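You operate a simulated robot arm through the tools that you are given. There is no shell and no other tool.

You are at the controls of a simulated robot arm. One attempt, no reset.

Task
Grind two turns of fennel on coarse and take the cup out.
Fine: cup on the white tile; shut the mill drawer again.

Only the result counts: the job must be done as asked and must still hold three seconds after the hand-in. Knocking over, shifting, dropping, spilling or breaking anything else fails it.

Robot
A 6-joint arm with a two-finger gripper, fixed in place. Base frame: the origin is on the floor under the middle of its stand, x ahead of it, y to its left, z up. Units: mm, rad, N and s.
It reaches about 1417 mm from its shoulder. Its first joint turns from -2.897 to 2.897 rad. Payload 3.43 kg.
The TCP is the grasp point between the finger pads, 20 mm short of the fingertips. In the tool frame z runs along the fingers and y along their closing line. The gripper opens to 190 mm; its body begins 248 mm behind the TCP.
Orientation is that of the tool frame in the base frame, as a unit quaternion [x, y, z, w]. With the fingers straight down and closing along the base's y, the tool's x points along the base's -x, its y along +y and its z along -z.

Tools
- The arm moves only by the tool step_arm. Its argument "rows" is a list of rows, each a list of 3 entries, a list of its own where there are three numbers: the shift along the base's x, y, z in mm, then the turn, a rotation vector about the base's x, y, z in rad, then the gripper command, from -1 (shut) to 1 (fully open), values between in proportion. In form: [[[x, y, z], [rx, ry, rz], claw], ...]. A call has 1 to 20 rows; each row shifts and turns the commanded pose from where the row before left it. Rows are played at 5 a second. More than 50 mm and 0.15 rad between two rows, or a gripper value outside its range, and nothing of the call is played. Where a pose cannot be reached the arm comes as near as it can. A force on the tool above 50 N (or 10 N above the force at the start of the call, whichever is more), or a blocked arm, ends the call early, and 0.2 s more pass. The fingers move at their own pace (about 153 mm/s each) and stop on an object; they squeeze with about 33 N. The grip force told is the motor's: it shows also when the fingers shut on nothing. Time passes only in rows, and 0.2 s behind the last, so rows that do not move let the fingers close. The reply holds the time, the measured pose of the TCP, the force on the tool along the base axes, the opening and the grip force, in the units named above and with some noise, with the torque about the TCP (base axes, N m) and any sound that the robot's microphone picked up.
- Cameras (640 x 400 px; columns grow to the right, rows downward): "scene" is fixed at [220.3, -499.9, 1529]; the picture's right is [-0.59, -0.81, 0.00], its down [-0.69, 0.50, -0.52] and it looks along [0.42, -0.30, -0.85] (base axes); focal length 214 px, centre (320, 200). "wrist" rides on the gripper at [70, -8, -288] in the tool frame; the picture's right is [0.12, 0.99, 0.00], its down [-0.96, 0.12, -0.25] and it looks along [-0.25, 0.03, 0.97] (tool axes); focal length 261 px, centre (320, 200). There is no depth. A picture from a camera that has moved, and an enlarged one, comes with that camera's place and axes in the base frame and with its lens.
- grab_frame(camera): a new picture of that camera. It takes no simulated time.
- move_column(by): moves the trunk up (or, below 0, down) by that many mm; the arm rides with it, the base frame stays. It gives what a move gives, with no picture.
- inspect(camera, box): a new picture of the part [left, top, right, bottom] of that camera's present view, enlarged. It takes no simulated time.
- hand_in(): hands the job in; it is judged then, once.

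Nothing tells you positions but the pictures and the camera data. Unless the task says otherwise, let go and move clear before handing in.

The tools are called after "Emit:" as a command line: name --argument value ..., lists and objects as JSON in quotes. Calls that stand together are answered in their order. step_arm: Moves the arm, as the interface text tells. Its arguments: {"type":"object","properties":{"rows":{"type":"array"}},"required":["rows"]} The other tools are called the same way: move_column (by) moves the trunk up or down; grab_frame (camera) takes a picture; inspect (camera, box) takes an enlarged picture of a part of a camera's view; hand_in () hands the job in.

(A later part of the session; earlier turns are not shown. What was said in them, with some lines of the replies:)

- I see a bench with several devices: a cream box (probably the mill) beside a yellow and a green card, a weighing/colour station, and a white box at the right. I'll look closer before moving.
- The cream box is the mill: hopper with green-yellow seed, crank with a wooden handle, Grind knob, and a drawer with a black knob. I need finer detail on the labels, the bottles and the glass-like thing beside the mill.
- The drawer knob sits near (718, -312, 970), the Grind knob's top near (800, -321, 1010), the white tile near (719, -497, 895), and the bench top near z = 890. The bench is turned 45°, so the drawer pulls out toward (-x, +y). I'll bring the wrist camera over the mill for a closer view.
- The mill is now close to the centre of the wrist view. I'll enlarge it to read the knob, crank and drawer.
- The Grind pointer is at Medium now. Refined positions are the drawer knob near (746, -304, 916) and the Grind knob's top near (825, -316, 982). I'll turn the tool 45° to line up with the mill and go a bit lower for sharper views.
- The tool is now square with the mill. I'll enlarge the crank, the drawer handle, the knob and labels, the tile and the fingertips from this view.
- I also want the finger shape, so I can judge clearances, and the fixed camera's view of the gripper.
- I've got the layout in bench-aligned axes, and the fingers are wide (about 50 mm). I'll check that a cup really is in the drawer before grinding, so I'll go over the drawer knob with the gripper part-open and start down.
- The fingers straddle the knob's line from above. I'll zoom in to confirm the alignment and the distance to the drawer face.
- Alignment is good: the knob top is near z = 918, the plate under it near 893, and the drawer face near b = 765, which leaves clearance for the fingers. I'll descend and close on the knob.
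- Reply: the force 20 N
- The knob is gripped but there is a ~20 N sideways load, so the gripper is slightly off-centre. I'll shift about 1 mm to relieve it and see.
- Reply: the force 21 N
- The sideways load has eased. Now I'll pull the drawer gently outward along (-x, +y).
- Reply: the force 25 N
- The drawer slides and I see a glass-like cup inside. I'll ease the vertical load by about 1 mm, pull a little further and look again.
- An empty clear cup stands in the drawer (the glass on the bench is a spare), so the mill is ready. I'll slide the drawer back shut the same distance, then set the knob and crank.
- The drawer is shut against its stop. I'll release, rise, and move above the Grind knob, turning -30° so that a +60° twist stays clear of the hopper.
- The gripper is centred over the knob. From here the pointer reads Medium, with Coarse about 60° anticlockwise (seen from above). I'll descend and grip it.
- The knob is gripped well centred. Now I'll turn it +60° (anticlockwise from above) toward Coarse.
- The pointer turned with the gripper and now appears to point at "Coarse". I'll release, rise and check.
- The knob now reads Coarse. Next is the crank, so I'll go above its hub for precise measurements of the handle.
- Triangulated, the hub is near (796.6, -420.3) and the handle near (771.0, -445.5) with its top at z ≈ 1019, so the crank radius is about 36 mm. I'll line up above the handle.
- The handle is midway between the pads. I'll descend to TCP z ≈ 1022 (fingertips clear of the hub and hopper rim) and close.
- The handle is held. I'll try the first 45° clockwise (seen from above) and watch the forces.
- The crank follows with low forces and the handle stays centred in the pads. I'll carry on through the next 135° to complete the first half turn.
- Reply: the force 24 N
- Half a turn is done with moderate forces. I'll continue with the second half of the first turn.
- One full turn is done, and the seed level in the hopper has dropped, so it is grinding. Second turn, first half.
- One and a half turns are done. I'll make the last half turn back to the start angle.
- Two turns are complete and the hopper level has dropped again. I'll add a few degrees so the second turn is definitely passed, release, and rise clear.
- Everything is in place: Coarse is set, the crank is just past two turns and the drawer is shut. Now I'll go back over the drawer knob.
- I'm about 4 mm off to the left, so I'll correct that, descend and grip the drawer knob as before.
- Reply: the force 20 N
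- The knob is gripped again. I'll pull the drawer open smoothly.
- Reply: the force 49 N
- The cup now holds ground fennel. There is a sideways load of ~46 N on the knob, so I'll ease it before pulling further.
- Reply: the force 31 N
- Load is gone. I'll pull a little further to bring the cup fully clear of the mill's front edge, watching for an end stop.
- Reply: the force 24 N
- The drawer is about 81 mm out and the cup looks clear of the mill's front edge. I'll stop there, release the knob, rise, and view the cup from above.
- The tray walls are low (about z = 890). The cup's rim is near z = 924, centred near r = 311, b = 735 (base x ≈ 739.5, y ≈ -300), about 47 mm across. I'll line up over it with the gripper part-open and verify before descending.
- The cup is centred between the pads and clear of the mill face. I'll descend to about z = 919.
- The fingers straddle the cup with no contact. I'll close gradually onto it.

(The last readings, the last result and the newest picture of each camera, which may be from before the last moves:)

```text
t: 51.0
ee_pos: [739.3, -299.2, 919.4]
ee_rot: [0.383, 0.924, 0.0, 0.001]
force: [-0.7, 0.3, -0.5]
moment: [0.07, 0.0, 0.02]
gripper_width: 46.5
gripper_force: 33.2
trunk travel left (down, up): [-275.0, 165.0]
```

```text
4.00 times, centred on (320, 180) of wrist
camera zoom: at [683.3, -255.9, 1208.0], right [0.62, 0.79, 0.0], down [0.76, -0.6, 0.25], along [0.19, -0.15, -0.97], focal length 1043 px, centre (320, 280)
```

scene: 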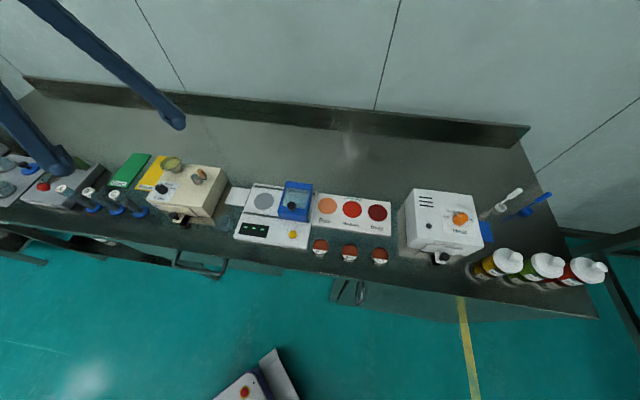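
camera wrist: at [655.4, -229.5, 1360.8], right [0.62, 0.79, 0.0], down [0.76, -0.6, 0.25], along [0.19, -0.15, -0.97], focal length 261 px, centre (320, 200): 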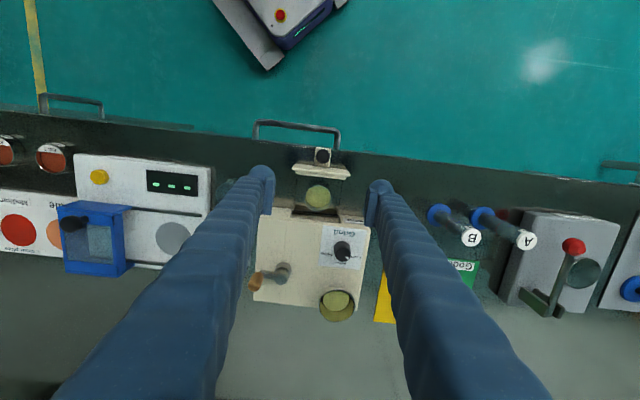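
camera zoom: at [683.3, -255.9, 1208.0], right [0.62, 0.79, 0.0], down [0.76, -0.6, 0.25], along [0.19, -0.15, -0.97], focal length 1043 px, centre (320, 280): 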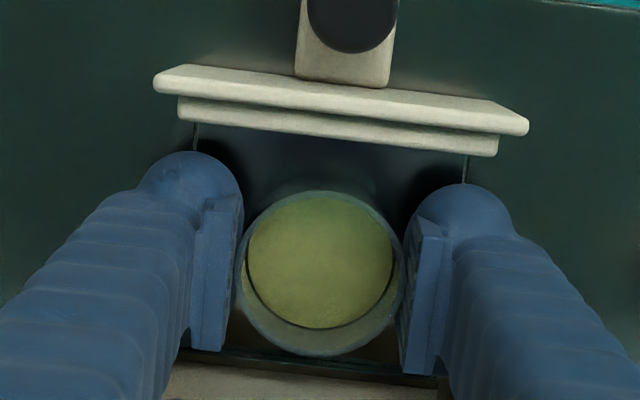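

The cup is gripped at 46.5 mm. I'll lift slowly and check that it comes along level.

Emit:
step_arm --rows '[[[0, 0, 4], [0, 0, 0], -0.6], [[0, 0, 8], [0, 0, 0], -0.6], [[0, 0, 12], [0, 0, 0], -0.6], [[0, 0, 0], [0, 0, 0], -0.6]]'

Emit:
inspect --camera "wrist" --box '[240, 130, 400, 230]'

Emit:
inspect --camera "scene" --box '[120, 180, 216, 240]'

```text
t: 52.0
ee_pos: [738.8, -299.5, 944.5]
ee_rot: [0.382, 0.924, 0.0, -0.002]
force: [0.4, 0.1, -0.6]
moment: [0.0, 0.01, -0.03]
gripper_width: 46.5
gripper_force: 32.8
trunk travel left (down, up): [-275.0, 165.0]
```

```text
4.00 times, centred on (320, 180) of wrist
camera zoom: at [683.1, -255.6, 1232.4], right [0.62, 0.79, 0.0], down [0.76, -0.6, 0.25], along [0.19, -0.15, -0.97], focal length 1043 px, centre (320, 280)
```

zoom: 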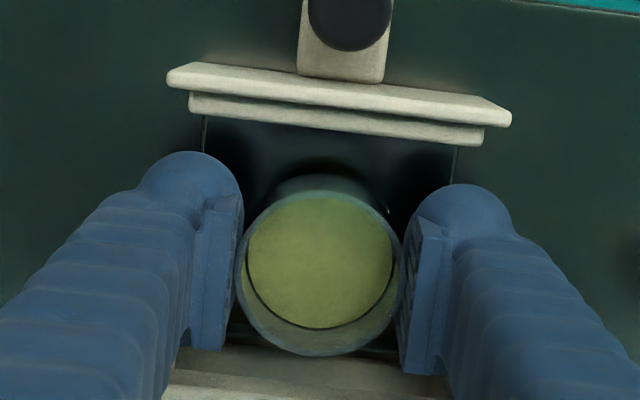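

```text
6.67 times, centred on (168, 210) of scene
camera zoom: at [220.3, -499.9, 1529.0], right [-0.59, -0.81, 0.0], down [-0.69, 0.5, -0.52], along [0.42, -0.3, -0.85], focal length 1430 px, centre (1333, 133)
```

zoom: 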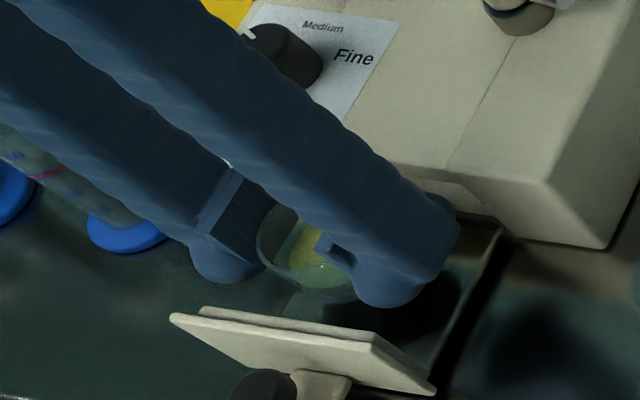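

The cup lifted cleanly and level. I'll raise it well above everything (crank handle top is about 1019) before crossing.

Emit:
step_arm --rows '[[[0, 0, 15], [0, 0, 0], -0.6], [[0, 0, 25], [0, 0, 0], -0.6], [[0, 0, 25], [0, 0, 0], -0.6], [[0, 0, 25], [0, 0, 0], -0.6], [[0, 0, 25], [0, 0, 0], -0.6], [[0, 0, 15], [0, 0, 0], -0.6], [[0, 0, 6], [0, 0, 0], -0.6], [[0, 0, 0], [0, 0, 0], -0.6]]'

Emit:
step_arm --rows '[[[-0.6, -8, 0], [0, 0, 0.06], -0.6], [[-1.3, -16, 0], [0, 0, 0.12], -0.6], [[-1.3, -16.5, 0], [0, 0, 0.1309], -0.6], [[-1.3, -16.5, 0], [0, 0, 0.1309], -0.6], [[-1.3, -16.5, 0], [0, 0, 0.1309], -0.6], [[-1.3, -16.5, 0], [0, 0, 0.1309], -0.6], [[-1.3, -16.5, 0], [0, 0, 0.1309], -0.6], [[-1.3, -16.5, 0], [0, 0, 0.1309], -0.6], [[-1.3, -16.5, 0], [0, 0, 0.1309], -0.6], [[-1.3, -16.5, 0], [0, 0, 0.1309], -0.6], [[-1.3, -16.5, 0], [0, 0, 0.1309], -0.6], [[-1.3, -16, 0], [0, 0, 0.12], -0.6], [[-1.0, -12, 0], [0, 0, 0.0927], -0.6], [[0, 0, 0], [0, 0, 0], -0.6], [[0, 0, 0], [0, 0, 0], -0.6]]'

Emit:
grab_frame --camera "wrist"

Emit:
grab_frame --camera "scene"

```text
t: 53.8
ee_pos: [740.1, -298.9, 1080.1]
ee_rot: [0.383, 0.924, 0.0, 0.0]
force: [-0.3, -0.4, -0.5]
moment: [-0.02, 0.01, 0.01]
gripper_width: 46.3
gripper_force: 33.2
trunk travel left (down, up): [-275.0, 165.0]
```

```text
t: 57.0
ee_pos: [721.6, -501.0, 1080.0]
ee_rot: [-0.382, 0.924, 0.0, 0.0]
force: [-0.2, -0.9, -0.6]
moment: [-0.04, 0.04, 0.04]
gripper_width: 46.2
gripper_force: 33.6
trunk travel left (down, up): [-275.0, 165.0]
```

```text
taken
camera wrist: at [679.3, -556.6, 1368.1], right [-0.79, 0.62, 0.0], down [0.6, 0.76, 0.25], along [0.15, 0.19, -0.97], focal length 261 px, centre (320, 200)
```

wrist: 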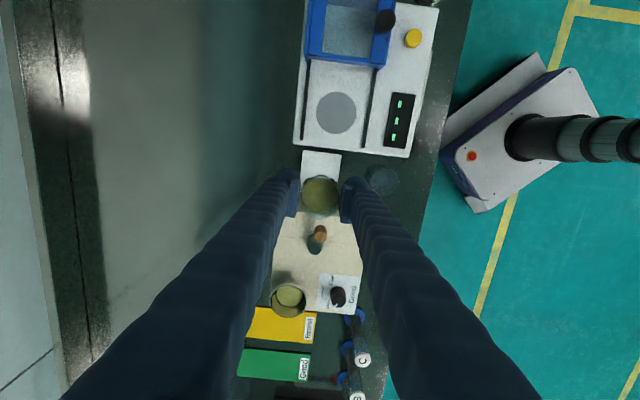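

```text
taken
```

scene: 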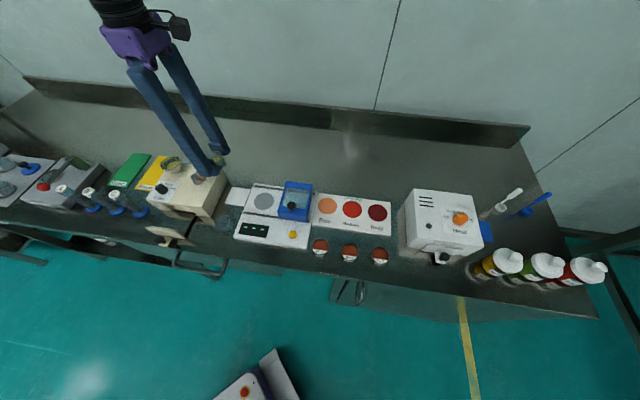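

The cup is above the tile with the closing line along the bench depth. I'll zoom in to verify the tile position relative to the cup.

Emit:
inspect --camera "wrist" --box '[256, 130, 384, 210]'

Emit:
inspect --camera "scene" --box '[180, 130, 276, 210]'

```text
5.00 times, centred on (320, 170) of wrist
camera zoom: at [679.3, -556.6, 1368.1], right [-0.79, 0.62, 0.0], down [0.6, 0.76, 0.25], along [0.15, 0.19, -0.97], focal length 1303 px, centre (320, 350)
```

zoom: 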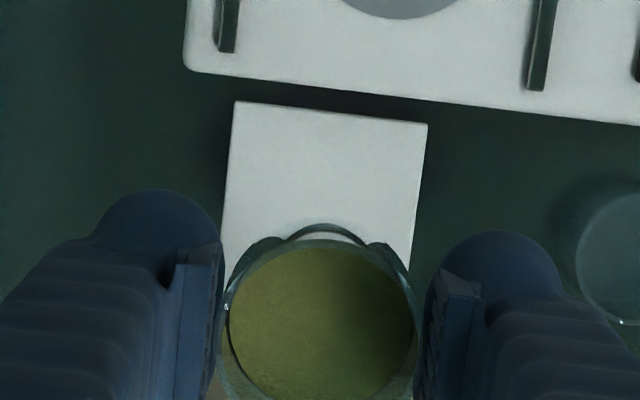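

```text
5.00 times, centred on (228, 170) of scene
camera zoom: at [220.3, -499.9, 1529.0], right [-0.59, -0.81, 0.0], down [-0.69, 0.5, -0.52], along [0.42, -0.3, -0.85], focal length 1072 px, centre (780, 350)
```

zoom: 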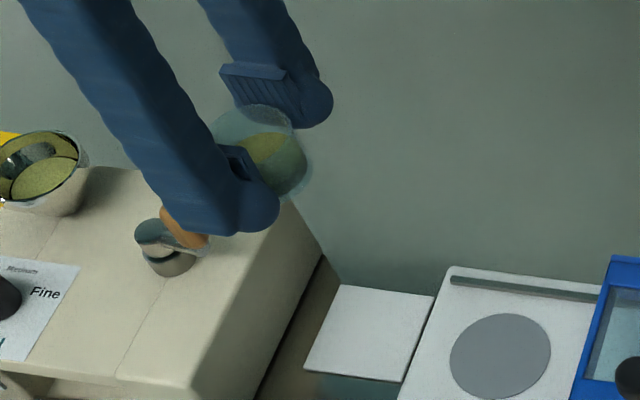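

Tile measures r 121–192, b 830–900, and the cup is within 1 mm of its centre. I'll descend to just above it.

Emit:
step_arm --rows '[[[0.3, -0.3, -15], [0, 0, 0], -0.6], [[0.3, -0.3, -30], [0, 0, 0], -0.6], [[0, 0, -30], [0, 0, 0], -0.6], [[0, 0, -30], [0, 0, 0], -0.6], [[0, 0, -25], [0, 0, 0], -0.6], [[0, 0, -15], [0, 0, 0], -0.6], [[0, 0, 0], [0, 0, 0], -0.6], [[0, 0, 0], [0, 0, 0], -0.6]]'

Emit:
inspect --camera "wrist" --box '[256, 130, 384, 210]'

Emit:
inspect --camera "scene" --box '[180, 150, 276, 230]'

```text
t: 58.8
ee_pos: [722.0, -502.6, 933.8]
ee_rot: [-0.384, 0.923, 0.0, 0.0]
force: [0.3, 0.2, -0.4]
moment: [0.01, 0.0, -0.01]
gripper_width: 46.3
gripper_force: 33.1
trunk travel left (down, up): [-275.0, 165.0]
```

```text
5.00 times, centred on (320, 170) of wrist
camera zoom: at [679.6, -558.2, 1221.9], right [-0.79, 0.62, 0.0], down [0.6, 0.76, 0.25], along [0.15, 0.19, -0.97], focal length 1303 px, centre (320, 350)
```

zoom: 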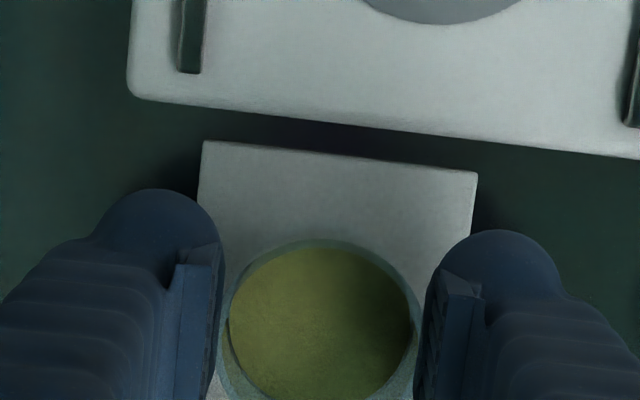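

```text
5.00 times, centred on (228, 190) of scene
camera zoom: at [220.3, -499.9, 1529.0], right [-0.59, -0.81, 0.0], down [-0.69, 0.5, -0.52], along [0.42, -0.3, -0.85], focal length 1072 px, centre (780, 250)
```

zoom: 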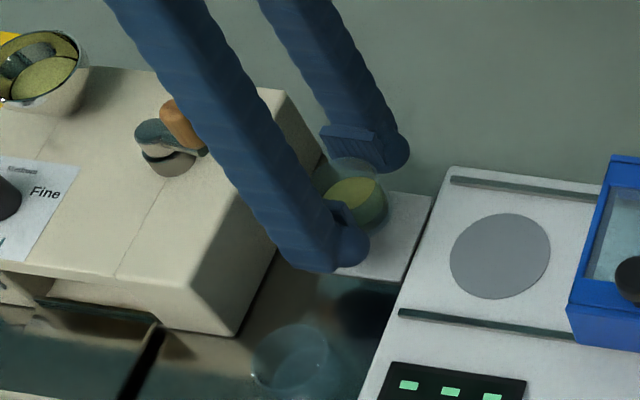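

Still centred. I'll lower in small steps and watch the vertical force for touchdown.

Emit:
step_arm --rows '[[[0.2, 0.2, -3], [0, 0, 0], -0.6], [[0, 0, -3], [0, 0, 0], -0.6], [[0, 0, -3], [0, 0, 0], -0.6], [[0, 0, 0], [0, 0, 0], -0.6]]'

Emit:
step_arm --rows '[[[0, 0, -2], [0, 0, 0], -0.6], [[0, 0, 0], [0, 0, 0], -0.6]]'

Emit:
step_arm --rows '[[[0, 0, -1.5], [0, 0, 0], -0.6], [[0, 0, 0], [0, 0, 0], -0.6]]'

```text
t: 59.8
ee_pos: [722.2, -502.6, 924.6]
ee_rot: [-0.383, 0.924, 0.001, 0.0]
force: [0.2, -0.6, -0.4]
moment: [0.02, -0.02, 0.0]
gripper_width: 46.2
gripper_force: 33.4
trunk travel left (down, up): [-275.0, 165.0]
```

```text
t: 60.4
ee_pos: [723.4, -500.8, 923.8]
ee_rot: [-0.382, 0.924, 0.001, -0.001]
force: [-0.3, -0.8, -1.3]
moment: [0.03, -0.01, 0.03]
gripper_width: 46.6
gripper_force: 33.1
trunk travel left (down, up): [-275.0, 165.0]
```

```text
t: 61.0
ee_pos: [723.3, -501.5, 922.1]
ee_rot: [-0.382, 0.924, 0.001, 0.0]
force: [0.2, 0.5, -0.2]
moment: [-0.02, 0.0, 0.01]
gripper_width: 46.3
gripper_force: 33.3
trunk travel left (down, up): [-275.0, 165.0]
```

Emit:
step_arm --rows '[[[0, 0, -1.5], [0, 0, 0], -0.6], [[0, 0, 0], [0, 0, 0], -0.6]]'

Emit:
inspect --camera "scene" --box '[220, 170, 268, 210]'

```text
t: 61.6
ee_pos: [723.2, -499.7, 920.2]
ee_rot: [-0.382, 0.924, 0.001, 0.0]
force: [-0.6, -0.9, 0.8]
moment: [0.01, -0.01, -0.03]
gripper_width: 46.2
gripper_force: 33.4
trunk travel left (down, up): [-275.0, 165.0]
```

```text
10.00 times, centred on (244, 190) of scene
camera zoom: at [220.3, -499.9, 1529.0], right [-0.59, -0.81, 0.0], down [-0.69, 0.5, -0.52], along [0.42, -0.3, -0.85], focal length 2145 px, centre (1080, 300)
```

zoom: 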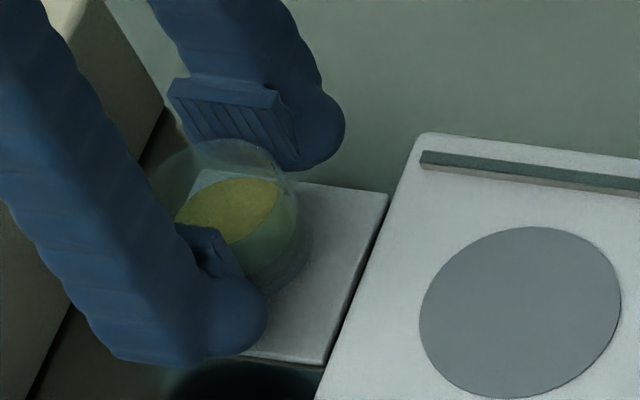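

Very close to touchdown, with no contact force yet. I'll continue in 1 mm steps.

Emit:
step_arm --rows '[[[0, 0, -1], [0, 0, 0], -0.6], [[0, 0, 0], [0, 0, 0], -0.6]]'

Emit:
step_arm --rows '[[[0, 0, -1], [0, 0, 0], -0.6], [[0, 0, 0], [0, 0, 0], -0.6]]'

```text
t: 62.2
ee_pos: [723.9, -501.9, 920.2]
ee_rot: [-0.382, 0.924, 0.0, 0.0]
force: [0.7, 0.0, -0.3]
moment: [-0.02, 0.0, 0.0]
gripper_width: 46.4
gripper_force: 33.3
trunk travel left (down, up): [-275.0, 165.0]
```

```text
t: 62.8
ee_pos: [724.2, -500.8, 918.3]
ee_rot: [-0.383, 0.924, 0.001, 0.0]
force: [-0.8, -0.3, -0.3]
moment: [0.0, -0.01, 0.04]
gripper_width: 46.4
gripper_force: 32.7
trunk travel left (down, up): [-275.0, 165.0]
```

Emit:
step_arm --rows '[[[0, 0, -1], [0, 0, 0], -0.6], [[0, 0, 0], [0, 0, 0], -0.6]]'

Emit:
step_arm --rows '[[[0, 0, -1], [0, 0, 0], -0.6], [[0, 0, 0], [0, 0, 0], -0.6]]'

```text
t: 63.4
ee_pos: [724.1, -501.0, 918.2]
ee_rot: [-0.383, 0.924, 0.0, 0.0]
force: [-0.1, 0.6, -1.3]
moment: [0.05, -0.04, 0.0]
gripper_width: 46.3
gripper_force: 33.0
trunk travel left (down, up): [-275.0, 165.0]
```

```text
t: 64.0
ee_pos: [724.2, -500.9, 916.9]
ee_rot: [-0.383, 0.924, 0.001, 0.0]
force: [0.2, -1.1, -0.5]
moment: [0.01, -0.01, -0.01]
gripper_width: 46.3
gripper_force: 32.9
trunk travel left (down, up): [-275.0, 165.0]
```

Emit:
step_arm --rows '[[[0, 0, -1], [0, 0, 0], -0.6], [[0, 0, 0], [0, 0, 0], -0.6]]'

Emit:
step_arm --rows '[[[0, 0, -1], [0, 0, 0], -0.6], [[0, 0, 0], [0, 0, 0], -0.6]]'

Emit:
inspect --camera "scene" --box '[220, 170, 268, 210]'

```text
t: 64.6
ee_pos: [723.4, -501.4, 915.0]
ee_rot: [-0.382, 0.924, 0.0, 0.001]
force: [0.4, -0.5, -0.3]
moment: [0.01, 0.01, -0.02]
gripper_width: 46.5
gripper_force: 32.6
trunk travel left (down, up): [-275.0, 165.0]
```

```text
t: 65.2
ee_pos: [723.8, -502.1, 913.4]
ee_rot: [-0.382, 0.924, 0.0, 0.0]
force: [-0.7, 0.2, 0.4]
moment: [0.02, 0.02, -0.03]
gripper_width: 46.4
gripper_force: 32.9
trunk travel left (down, up): [-275.0, 165.0]
```

```text
10.00 times, centred on (244, 190) of scene
camera zoom: at [220.3, -499.9, 1529.0], right [-0.59, -0.81, 0.0], down [-0.69, 0.5, -0.52], along [0.42, -0.3, -0.85], focal length 2145 px, centre (1080, 300)
```

zoom: 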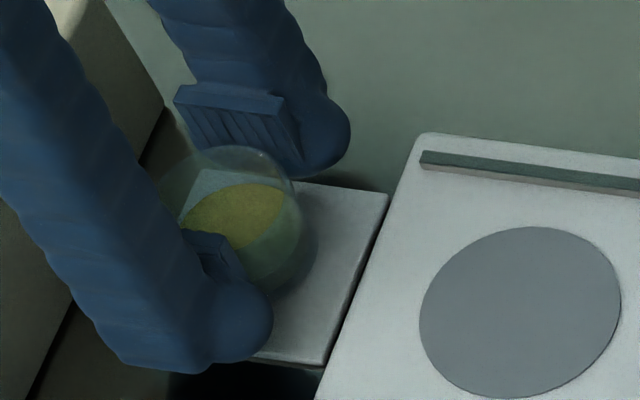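

Comparing with the twin glass on the bench, the tray floor was a few millimetres higher than the tile, so contact should be imminent. I'll continue in 1 mm steps.

Emit:
step_arm --rows '[[[0, 0, -1], [0, 0, 0], -0.6], [[0, 0, 0], [0, 0, 0], -0.6]]'

Emit:
step_arm --rows '[[[0, 0, -1], [0, 0, 0], -0.6], [[0, 0, 0], [0, 0, 0], -0.6]]'

Emit:
inspect --camera "wrist" --box '[256, 130, 384, 210]'

```text
t: 65.8
ee_pos: [724.0, -501.1, 914.5]
ee_rot: [-0.383, 0.924, 0.002, 0.0]
force: [0.3, -0.2, -0.3]
moment: [0.02, -0.01, 0.0]
gripper_width: 46.4
gripper_force: 32.9
trunk travel left (down, up): [-275.0, 165.0]
```

```text
t: 66.4
ee_pos: [724.0, -501.6, 914.1]
ee_rot: [-0.382, 0.924, 0.0, 0.0]
force: [-0.1, 0.5, -0.7]
moment: [-0.03, 0.0, -0.02]
gripper_width: 46.3
gripper_force: 32.9
trunk travel left (down, up): [-275.0, 165.0]
```

```text
5.00 times, centred on (320, 170) of wrist
camera zoom: at [681.1, -557.2, 1201.7], right [-0.79, 0.62, 0.0], down [0.6, 0.76, 0.25], along [0.15, 0.19, -0.97], focal length 1303 px, centre (320, 350)
```

zoom: 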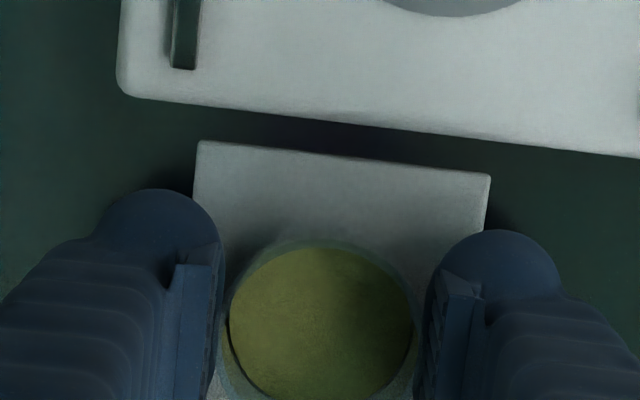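

Emit:
step_arm --rows '[[[0, 0, -1], [0, 0, 0], -0.6], [[0, 0, 0], [0, 0, 0], -0.6]]'

Emit:
step_arm --rows '[[[0, 0, -1], [0, 0, 0], -0.6], [[0, 0, 0], [0, 0, 0], -0.6]]'

Emit:
step_arm --rows '[[[0, 0, -1], [0, 0, 0], -0.6], [[0, 0, 0], [0, 0, 0], -0.6]]'

```text
t: 67.0
ee_pos: [724.0, -501.8, 913.3]
ee_rot: [-0.382, 0.924, 0.0, 0.0]
force: [-0.2, 0.1, 4.8]
moment: [0.0, 0.01, 0.0]
gripper_width: 46.3
gripper_force: 33.4
trunk travel left (down, up): [-275.0, 165.0]
```

```text
t: 67.6
ee_pos: [724.7, -501.6, 913.1]
ee_rot: [-0.383, 0.924, -0.001, 0.0]
force: [1.5, 0.1, 11.4]
moment: [0.03, -0.02, 0.02]
gripper_width: 46.1
gripper_force: 32.6
trunk travel left (down, up): [-275.0, 165.0]
```

```text
t: 68.2
ee_pos: [724.5, -501.7, 912.8]
ee_rot: [-0.383, 0.924, -0.002, 0.001]
force: [4.6, -0.8, 27.5]
moment: [-0.01, -0.12, 0.03]
gripper_width: 46.5
gripper_force: 33.3
trunk travel left (down, up): [-275.0, 165.0]
```

Touchdown. I'll back off about 2 mm so there's no preload, then open the fingers gently.

Emit:
step_arm --rows '[[[0, 0, 1], [0, 0, 0], -0.6], [[0, 0, 1], [0, 0, 0], -0.6], [[0, 0, 0], [0, 0, 0], -0.6]]'

Emit:
step_arm --rows '[[[0, 0, 0], [0, 0, 0], -0.5], [[0, 0, 0], [0, 0, 0], -0.45], [[0, 0, 0], [0, 0, 0], -0.38], [[0, 0, 0], [0, 0, 0], -0.3], [[0, 0, 0], [0, 0, 0], -0.3]]'

Emit:
inspect --camera "wrist" --box '[256, 130, 384, 210]'

Emit:
inspect --camera "scene" --box '[220, 170, 268, 210]'

```text
t: 69.0
ee_pos: [721.8, -499.9, 912.5]
ee_rot: [-0.383, 0.924, 0.001, 0.0]
force: [4.1, -1.7, 16.8]
moment: [-0.07, -0.16, -0.02]
gripper_width: 46.5
gripper_force: 33.0
trunk travel left (down, up): [-275.0, 165.0]
```

```text
t: 70.2
ee_pos: [721.7, -500.3, 911.4]
ee_rot: [-0.382, 0.924, 0.001, 0.0]
force: [0.2, -0.7, -1.8]
moment: [0.0, -0.02, 0.01]
gripper_width: 66.7
gripper_force: 0.0
trunk travel left (down, up): [-275.0, 165.0]
```

```text
5.00 times, centred on (320, 170) of wrist
camera zoom: at [679.6, -557.0, 1200.3], right [-0.79, 0.62, 0.0], down [0.6, 0.76, 0.25], along [0.15, 0.19, -0.97], focal length 1303 px, centre (320, 350)
```

zoom: 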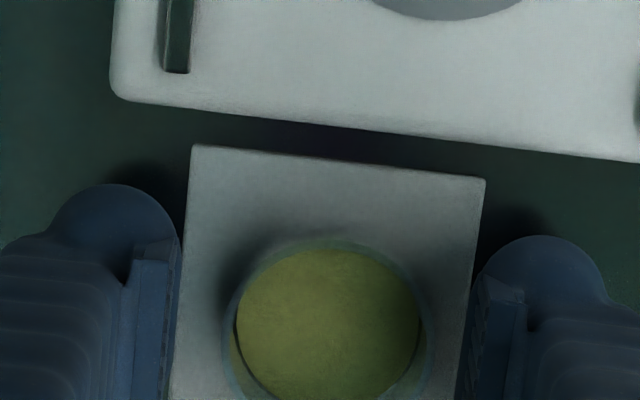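

```text
10.00 times, centred on (244, 190) of scene
camera zoom: at [220.3, -499.9, 1529.0], right [-0.59, -0.81, 0.0], down [-0.69, 0.5, -0.52], along [0.42, -0.3, -0.85], focal length 2145 px, centre (1080, 300)
```

zoom: 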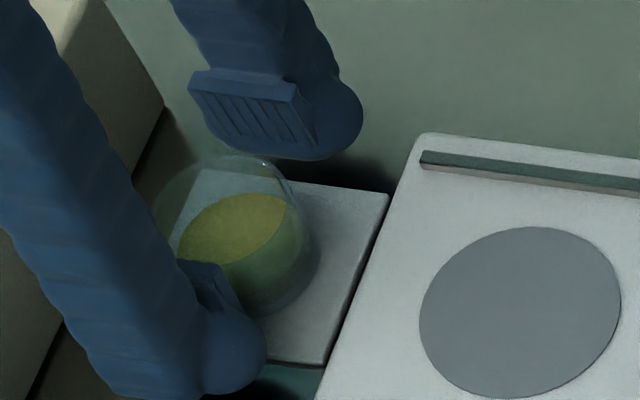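

The cup stands upright on the tile, released with a clear gap on both sides. I'll rise straight up.

Emit:
step_arm --rows '[[[0, 0, 10], [0, 0, 0], -0.3], [[0, 0, 20], [0, 0, 0], -0.3], [[0, 0, 35], [0, 0, 0], -0.3], [[0, 0, 45], [0, 0, 0], -0.3], [[0, 0, 45], [0, 0, 0], -0.3], [[0, 0, 15], [0, 0, 0], -0.3], [[0, 0, 0], [0, 0, 0], -0.3]]'

Emit:
inspect --camera "wrist" --box '[240, 130, 400, 230]'

Emit:
inspect --camera "scene" --box '[120, 150, 280, 250]'

```text
t: 71.8
ee_pos: [723.1, -500.2, 1082.3]
ee_rot: [-0.383, 0.924, 0.001, 0.0]
force: [0.0, 1.0, -0.3]
moment: [0.03, 0.01, -0.04]
gripper_width: 66.4
gripper_force: 0.0
trunk travel left (down, up): [-275.0, 165.0]
```

```text
4.00 times, centred on (320, 180) of wrist
camera zoom: at [679.8, -557.5, 1369.5], right [-0.79, 0.62, 0.0], down [0.6, 0.76, 0.25], along [0.15, 0.2, -0.97], focal length 1043 px, centre (320, 280)
```

zoom: 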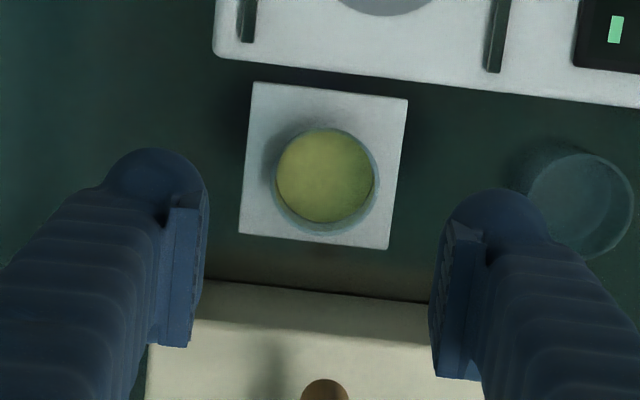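

```text
4.00 times, centred on (200, 200) of scene
camera zoom: at [220.3, -499.9, 1529.0], right [-0.59, -0.81, 0.0], down [-0.69, 0.5, -0.52], along [0.42, -0.3, -0.85], focal length 858 px, centre (800, 200)
```

zoom: 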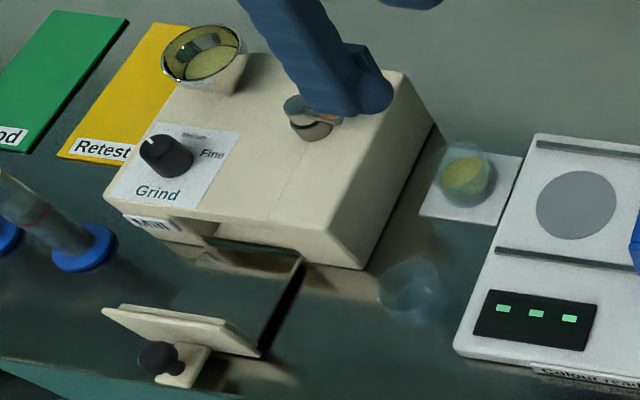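

The cup is centred on the tile and upright. Now I'll go back to the drawer knob, turning the tool back, to shut the empty drawer.

Emit:
step_arm --rows '[[[-3.5, 21.3, 0], [0, 0, -0.1309], -0.4], [[-3.5, 21.3, 0], [0, 0, -0.1309], -0.4], [[-3.5, 21.3, 0], [0, 0, -0.1309], -0.4], [[-3.5, 21.3, 0], [0, 0, -0.1309], -0.4], [[-3.5, 21.3, 0], [0, 0, -0.1309], -0.4], [[-3.5, 21.3, 0], [0, 0, -0.1309], -0.4], [[-3.5, 21.3, 0], [0, 0, -0.1309], -0.4], [[-3.5, 21.3, 0], [0, 0, -0.1309], -0.4], [[-3.5, 21.3, 0], [0, 0, -0.1309], -0.4], [[-3.5, 21.3, 0], [0, 0, -0.1309], -0.4], [[-3.5, 21.3, 0], [0, 0, -0.1309], -0.4], [[-3.3, 21.7, 0], [0, 0, -0.1309], -0.4], [[0, 0, -40], [0, 0, 0], -0.4], [[0, 0, -40], [0, 0, 0], -0.4], [[0, 0, 0], [0, 0, 0], -0.4], [[0, 0, 0], [0, 0, 0], -0.4]]'

Emit:
inspect --camera "wrist" --box '[272, 160, 368, 220]'

```text
t: 75.2
ee_pos: [682.4, -245.4, 1000.4]
ee_rot: [0.383, 0.924, 0.001, 0.0]
force: [-0.2, 0.5, -0.7]
moment: [0.02, -0.01, 0.0]
gripper_width: 57.0
gripper_force: 0.1
trunk travel left (down, up): [-275.0, 165.0]
```

```text
6.67 times, centred on (320, 190) of wrist
camera zoom: at [628.4, -200.1, 1287.5], right [0.62, 0.79, 0.0], down [0.76, -0.6, 0.25], along [0.19, -0.15, -0.97], focal length 1738 px, centre (320, 267)
```

zoom: 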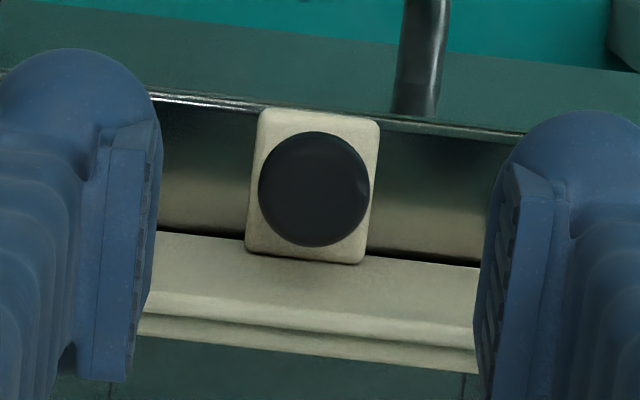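

Aligned over the knob in the open-drawer position. I'll descend and grip.

Emit:
step_arm --rows '[[[-0.9, 0.9, -30], [0, 0, 0], -0.4], [[-0.9, 0.9, -30], [0, 0, 0], -0.4], [[0, 0, -21], [0, 0, 0], -0.4], [[0, 0, 0], [0, 0, 0], -0.4]]'

Emit:
step_arm --rows '[[[0, 0, 0], [0, 0, 0], -0.7], [[0, 0, 0], [0, 0, 0], -1], [[0, 0, 0], [0, 0, 0], -1]]'

Emit:
inspect --camera "wrist" --box '[256, 140, 384, 220]'

```text
t: 76.2
ee_pos: [682.2, -242.9, 920.6]
ee_rot: [0.382, 0.924, 0.0, 0.0]
force: [-0.2, -0.3, -0.2]
moment: [0.04, 0.0, 0.02]
gripper_width: 57.0
gripper_force: 0.0
trunk travel left (down, up): [-275.0, 165.0]
```

```text
t: 77.0
ee_pos: [681.0, -242.9, 920.6]
ee_rot: [0.382, 0.924, 0.0, 0.0]
force: [-3.5, -2.7, 0.9]
moment: [0.0, 0.03, -0.01]
gripper_width: 19.5
gripper_force: 45.1
trunk travel left (down, up): [-275.0, 165.0]
```

```text
5.00 times, centred on (320, 180) of wrist
camera zoom: at [625.8, -198.6, 1208.0], right [0.62, 0.79, 0.0], down [0.76, -0.6, 0.25], along [0.19, -0.15, -0.97], focal length 1303 px, centre (320, 300)
```

zoom: 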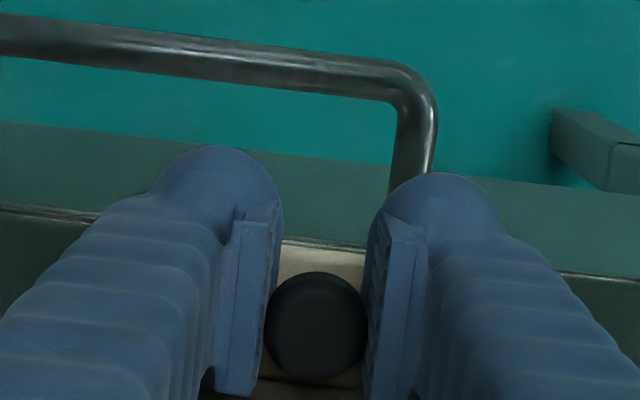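

Gripped with little side load. I'll push the drawer shut, checking the load part way.

Emit:
step_arm --rows '[[[3.5, -3.5, 0], [0, 0, 0], -1], [[5.6, -5.6, 0], [0, 0, 0], -1], [[5.6, -5.6, 0], [0, 0, 0], -1], [[5.6, -5.6, 0], [0, 0, 0], -1], [[5.6, -5.6, 0], [0, 0, 0], -1], [[5.6, -5.6, 0], [0, 0, 0], -1], [[5.6, -5.6, 0], [0, 0, 0], -1], [[0, 0, 0], [0, 0, 0], -1]]'

```text
t: 78.8
ee_pos: [717.1, -279.0, 919.3]
ee_rot: [0.382, 0.924, -0.001, -0.001]
force: [18.4, 19.3, -13.4]
moment: [0.11, 0.06, 0.21]
gripper_width: 19.0
gripper_force: 45.0
trunk travel left (down, up): [-275.0, 165.0]
```

A side load has built up, so I'll nudge +r about 1.7 mm to relieve it, then finish closing.

Emit:
step_arm --rows '[[[1.2, 1.2, 0], [0, 0, 0], -1], [[4.2, -4.2, 0], [0, 0, 0], -1], [[5.6, -5.6, 0], [0, 0, 0], -1], [[5.6, -5.6, 0], [0, 0, 0], -1], [[0, 0, 0], [0, 0, 0], -1]]'

```text
t: 80.0
ee_pos: [732.5, -295.1, 919.3]
ee_rot: [0.383, 0.924, 0.0, -0.001]
force: [2.1, 3.4, -15.9]
moment: [0.23, 0.31, 0.06]
gripper_width: 19.2
gripper_force: 45.4
trunk travel left (down, up): [-275.0, 165.0]
```

Emit:
step_arm --rows '[[[3, -3, 0], [0, 0, 0], -1], [[2.4, -2.4, 0], [0, 0, 0], -1], [[0.7, -0.7, 0], [0, 0, 0], -1], [[0.7, -0.7, 0], [0, 0, 0], -1], [[0, 0, 0], [0, 0, 0], -1]]'

Emit:
inspect --camera "scene" --box '[140, 180, 236, 240]'

```text
t: 81.2
ee_pos: [737.8, -299.6, 920.5]
ee_rot: [0.383, 0.924, 0.0, -0.003]
force: [-14.0, 15.8, -17.0]
moment: [0.45, 0.5, 0.0]
gripper_width: 19.4
gripper_force: 45.2
trunk travel left (down, up): [-275.0, 165.0]
```

```text
6.67 times, centred on (188, 210) of scene
camera zoom: at [220.3, -499.9, 1529.0], right [-0.59, -0.81, 0.0], down [-0.69, 0.5, -0.52], along [0.42, -0.3, -0.85], focal length 1430 px, centre (1200, 133)
```

zoom: 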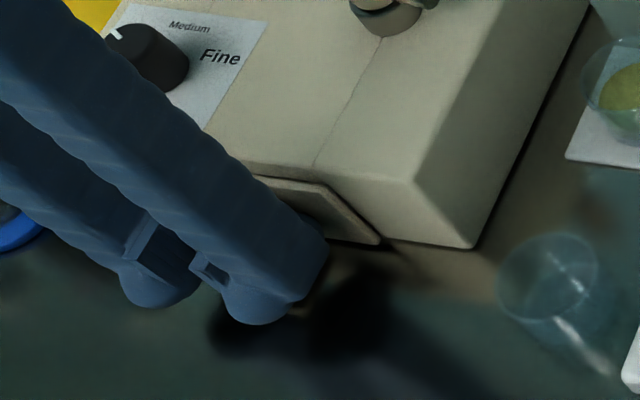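

The drawer is against its stop (about 21 N) and matches the earlier shut view. I'll ease the push, release and rise clear.

Emit:
step_arm --rows '[[[-0.5, 0.5, 0], [0, 0, 0], -1], [[0, 0, 0], [0, 0, 0], -0.45], [[0, 0, 0], [0, 0, 0], -0.4], [[0, 0, 30], [0, 0, 0], -0.4], [[0, 0, 45], [0, 0, 0], -0.4], [[0, 0, 45], [0, 0, 0], -0.4], [[0, 0, 45], [0, 0, 0], -0.4], [[-20, 20, 30], [0, 0, 0], 0.2], [[0, 0, 0], [0, 0, 0], 0.2]]'

Emit:
grab_frame --camera "wrist"

Emit:
inspect --camera "wrist" --box '[240, 130, 400, 230]'

Emit:
inspect --camera "scene" --box '[100, 140, 260, 240]'

Emit:
grab_frame --camera "scene"

```text
t: 83.2
ee_pos: [722.5, -280.2, 1115.8]
ee_rot: [0.382, 0.924, -0.001, -0.001]
force: [0.4, 1.2, 0.4]
moment: [-0.11, 0.08, 0.01]
gripper_width: 114.0
gripper_force: 0.1
trunk travel left (down, up): [-275.0, 165.0]
```

```text
taken
camera wrist: at [667.8, -237.2, 1403.2], right [0.62, 0.79, 0.0], down [0.76, -0.6, 0.25], along [0.19, -0.15, -0.97], focal length 261 px, centre (320, 200)
```

wrist: 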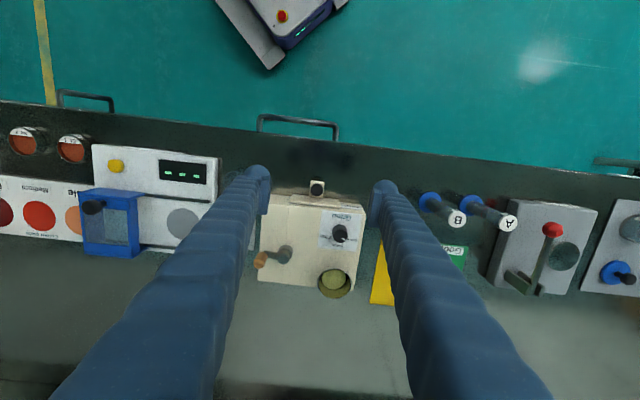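

```text
4.00 times, centred on (320, 180) of wrist
camera zoom: at [667.8, -237.2, 1403.2], right [0.62, 0.79, 0.0], down [0.76, -0.6, 0.25], along [0.19, -0.15, -0.97], focal length 1043 px, centre (320, 280)
```

zoom: 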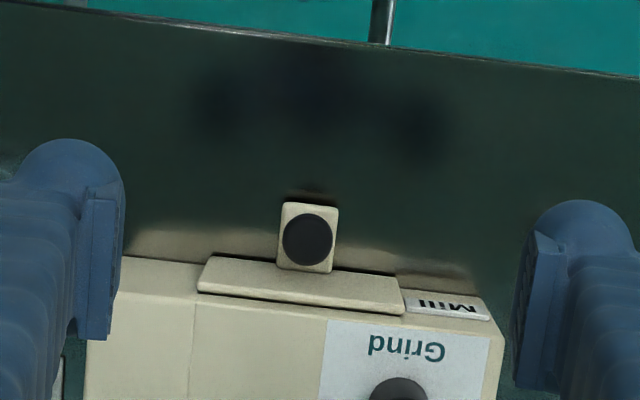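

```text
4.00 times, centred on (180, 190) of scene
camera zoom: at [220.3, -499.9, 1529.0], right [-0.59, -0.81, 0.0], down [-0.69, 0.5, -0.52], along [0.42, -0.3, -0.85], focal length 858 px, centre (880, 240)
```

zoom: 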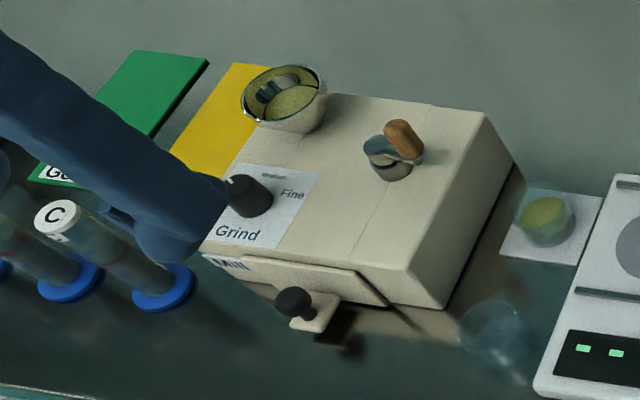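

```text
taken
```

scene: 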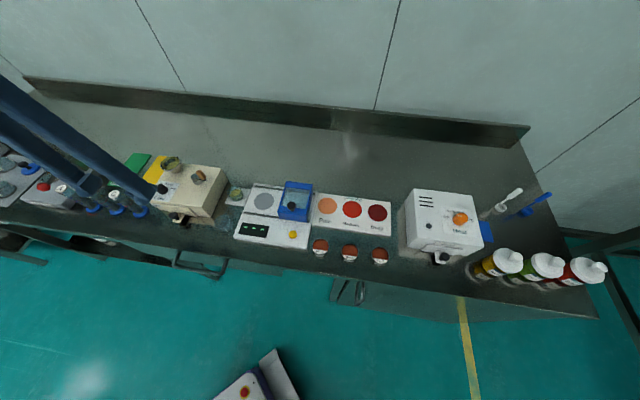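

The scene matches the start: mill unmoved, drawer shut, cup upright on the tile, spare glass untouched. I'll retreat upward and back, then do a last check of everything.

Emit:
step_arm --rows '[[[-30, -20, 30], [0, 0, 0], 0.2], [[-35, -25, 30], [0, 0, 0], 0.2], [[-35, -25, 30], [0, 0, 0], 0.2], [[-35, -20, 30], [0, 0, 0], 0.2], [[0, 0, 0], [0, 0, 0], 0.2], [[0, 0, 0], [0, 0, 0], 0.2]]'

Emit:
inspect --camera "scene" --box '[100, 140, 260, 240]'

Emit:
inspect --camera "scene" --box '[140, 165, 204, 205]'

Emit:
inspect --camera "scene" --box '[212, 180, 260, 210]'

Emit:
grab_frame --camera "wrist"

Emit:
inspect --camera "scene" --box '[0, 130, 160, 230]'

```text
refused: row 2 steps farther than a row can; nothing moved
```

```text
4.00 times, centred on (180, 190) of scene
camera zoom: at [220.3, -499.9, 1529.0], right [-0.59, -0.81, 0.0], down [-0.69, 0.5, -0.52], along [0.42, -0.3, -0.85], focal length 858 px, centre (880, 240)
```

zoom: 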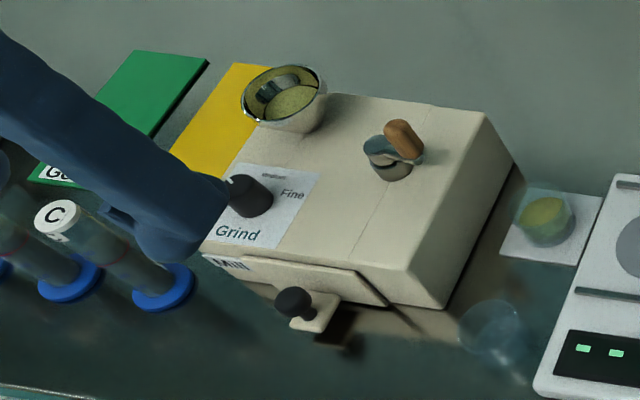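

```text
10.00 times, centred on (172, 185) of scene
camera zoom: at [220.3, -499.9, 1529.0], right [-0.59, -0.81, 0.0], down [-0.69, 0.5, -0.52], along [0.42, -0.3, -0.85], focal length 2145 px, centre (1800, 350)
```

zoom: 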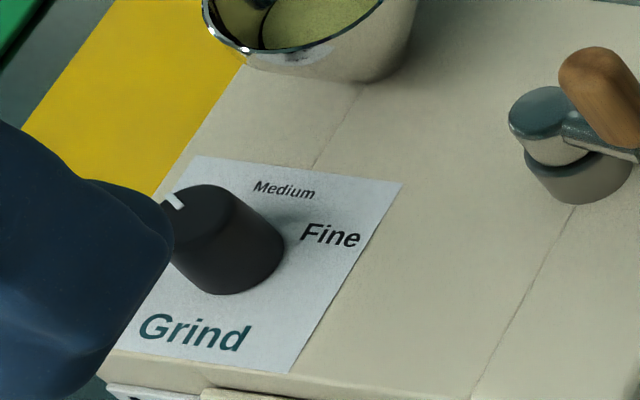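

```text
13.33 times, centred on (236, 195) of scene
camera zoom: at [220.3, -499.9, 1529.0], right [-0.59, -0.81, 0.0], down [-0.69, 0.5, -0.52], along [0.42, -0.3, -0.85], focal length 2860 px, centre (1440, 267)
```

zoom: 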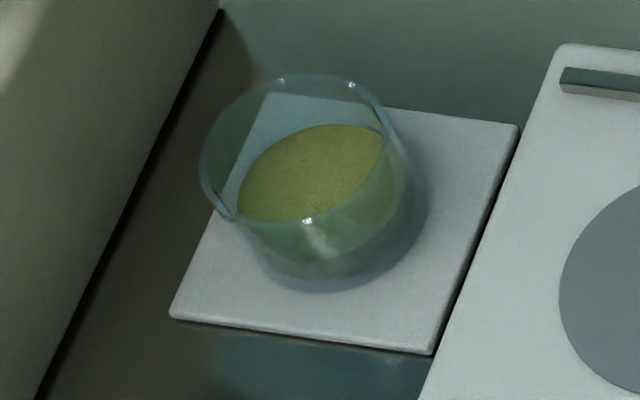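

```text
taken
camera wrist: at [667.8, -237.2, 1403.2], right [0.62, 0.79, 0.0], down [0.76, -0.6, 0.25], along [0.19, -0.15, -0.97], focal length 261 px, centre (320, 200)
```

wrist: 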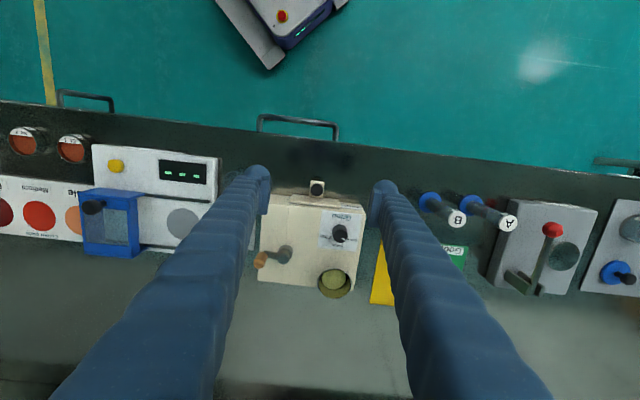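

```text
4.00 times, centred on (80, 180) of scene
camera zoom: at [220.3, -499.9, 1529.0], right [-0.59, -0.81, 0.0], down [-0.69, 0.5, -0.52], along [0.42, -0.3, -0.85], focal length 858 px, centre (1280, 280)
```

zoom: 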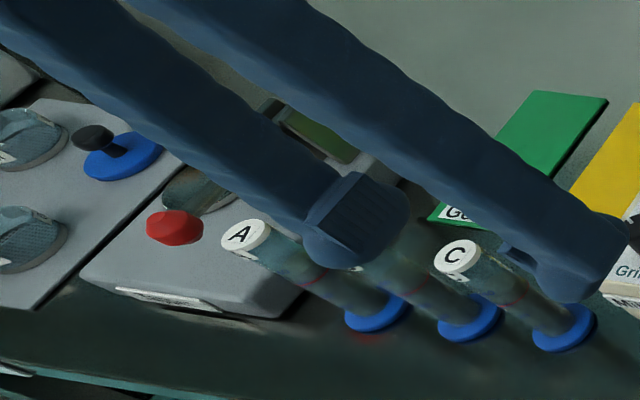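

The last move was refused because its steps were too long, so nothing moved. The cup is upright on the tile; I'll retreat with shorter steps.

Emit:
step_arm --rows '[[[0, 0, 40], [0, 0, 0], 0.2], [[0, 0, 40], [0, 0, 0], 0.2], [[-30, -15, 20], [0, 0, 0], 0.2], [[-30, -15, 20], [0, 0, 0], 0.2], [[-30, -15, 10], [0, 0, 0], 0.2], [[-30, -15, 0], [0, 0, 0], 0.2], [[-30, -15, 0], [0, 0, 0], 0.2], [[0, 0, 0], [0, 0, 0], 0.2]]'

Emit:
grab_frame --camera "wrist"

Emit:
inspect --camera "wrist" --box '[230, 190, 390, 290]'

Emit:
inspect --camera "scene" --box '[100, 140, 260, 240]'

Emit:
inspect --camera "scene" --box '[140, 165, 204, 205]'

```text
t: 85.0
ee_pos: [569.1, -354.5, 1247.4]
ee_rot: [0.382, 0.924, 0.001, 0.0]
force: [0.7, 0.0, -0.2]
moment: [0.06, 0.04, 0.01]
gripper_width: 113.9
gripper_force: 0.1
trunk travel left (down, up): [-275.0, 165.0]
```

```text
taken
camera wrist: at [514.1, -311.1, 1534.7], right [0.62, 0.79, 0.0], down [0.76, -0.6, 0.25], along [0.19, -0.15, -0.97], focal length 261 px, centre (320, 200)
```

wrist: 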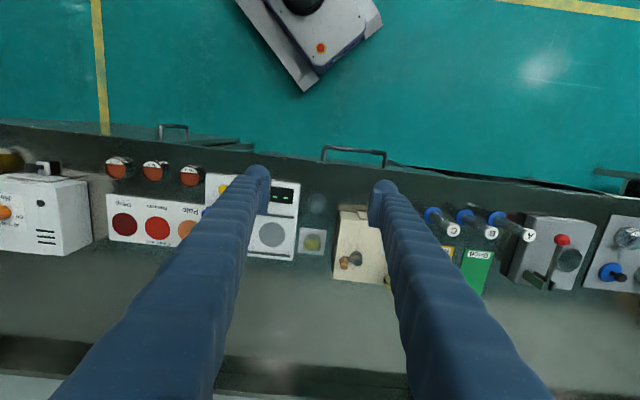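

```text
4.00 times, centred on (310, 240) of wrist
camera zoom: at [514.1, -311.1, 1534.7], right [0.62, 0.79, 0.0], down [0.76, -0.6, 0.25], along [0.19, -0.15, -0.97], focal length 1043 px, centre (360, 40)
```

zoom: 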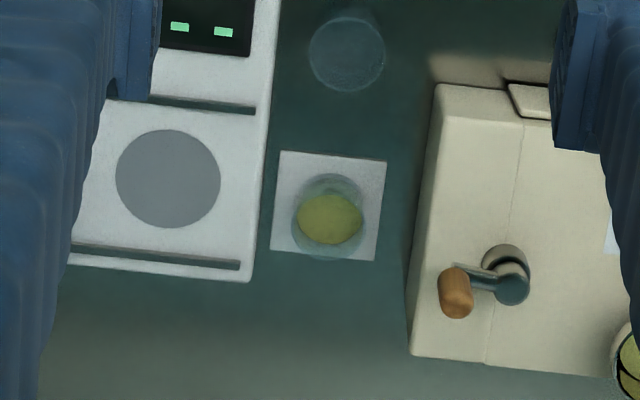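

```text
4.00 times, centred on (180, 190) of scene
camera zoom: at [220.3, -499.9, 1529.0], right [-0.59, -0.81, 0.0], down [-0.69, 0.5, -0.52], along [0.42, -0.3, -0.85], focal length 858 px, centre (880, 240)
```

zoom: 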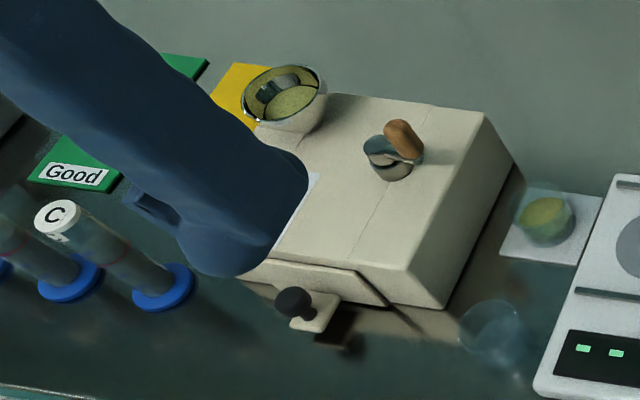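

```text
10.00 times, centred on (172, 185) of scene
camera zoom: at [220.3, -499.9, 1529.0], right [-0.59, -0.81, 0.0], down [-0.69, 0.5, -0.52], along [0.42, -0.3, -0.85], focal length 2145 px, centre (1800, 350)
```

zoom: 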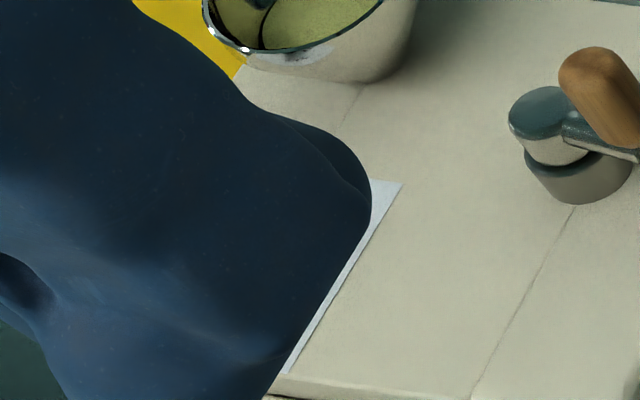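

The fennel is ground for two turns on Coarse, the full cup stands upright on the white tile, and the drawer is shut as it was at the start. The other objects look undisturbed and the arm is well clear, so I'm handing in.

Emit:
hand_in

```text
The job is handed in.
```

The mill ground two turns of fennel on Coarse. The filled cup now stands upright on the white tile, and the mill drawer is shut. I've handed the job in, but the result hasn't come back.

- **Grind setting:** the knob was on Medium. I turned it about 60° to Coarse and checked it against the label.
- **Crank:** I made two full clockwise turns plus about 7°, so the second turn was certainly complete. The level in the hopper dropped after each turn.
- **Cup:** I opened the drawer before grinding and found an empty cup already inside. The similar glass on the bench was left alone. When I lifted the filled cup out and set it on the tile, I saw nothing spill.
- **Drawer:** I pushed it shut to its stop, and it matches the view from the start.
- **Side force:** while I pulled the drawer open, the sideways force on its knob reached about 46 N before I eased it. The mill looks to be in the same place in the final pictures.
- **Everything else:** nothing else looks moved, though the arm hid a few items in the last view.
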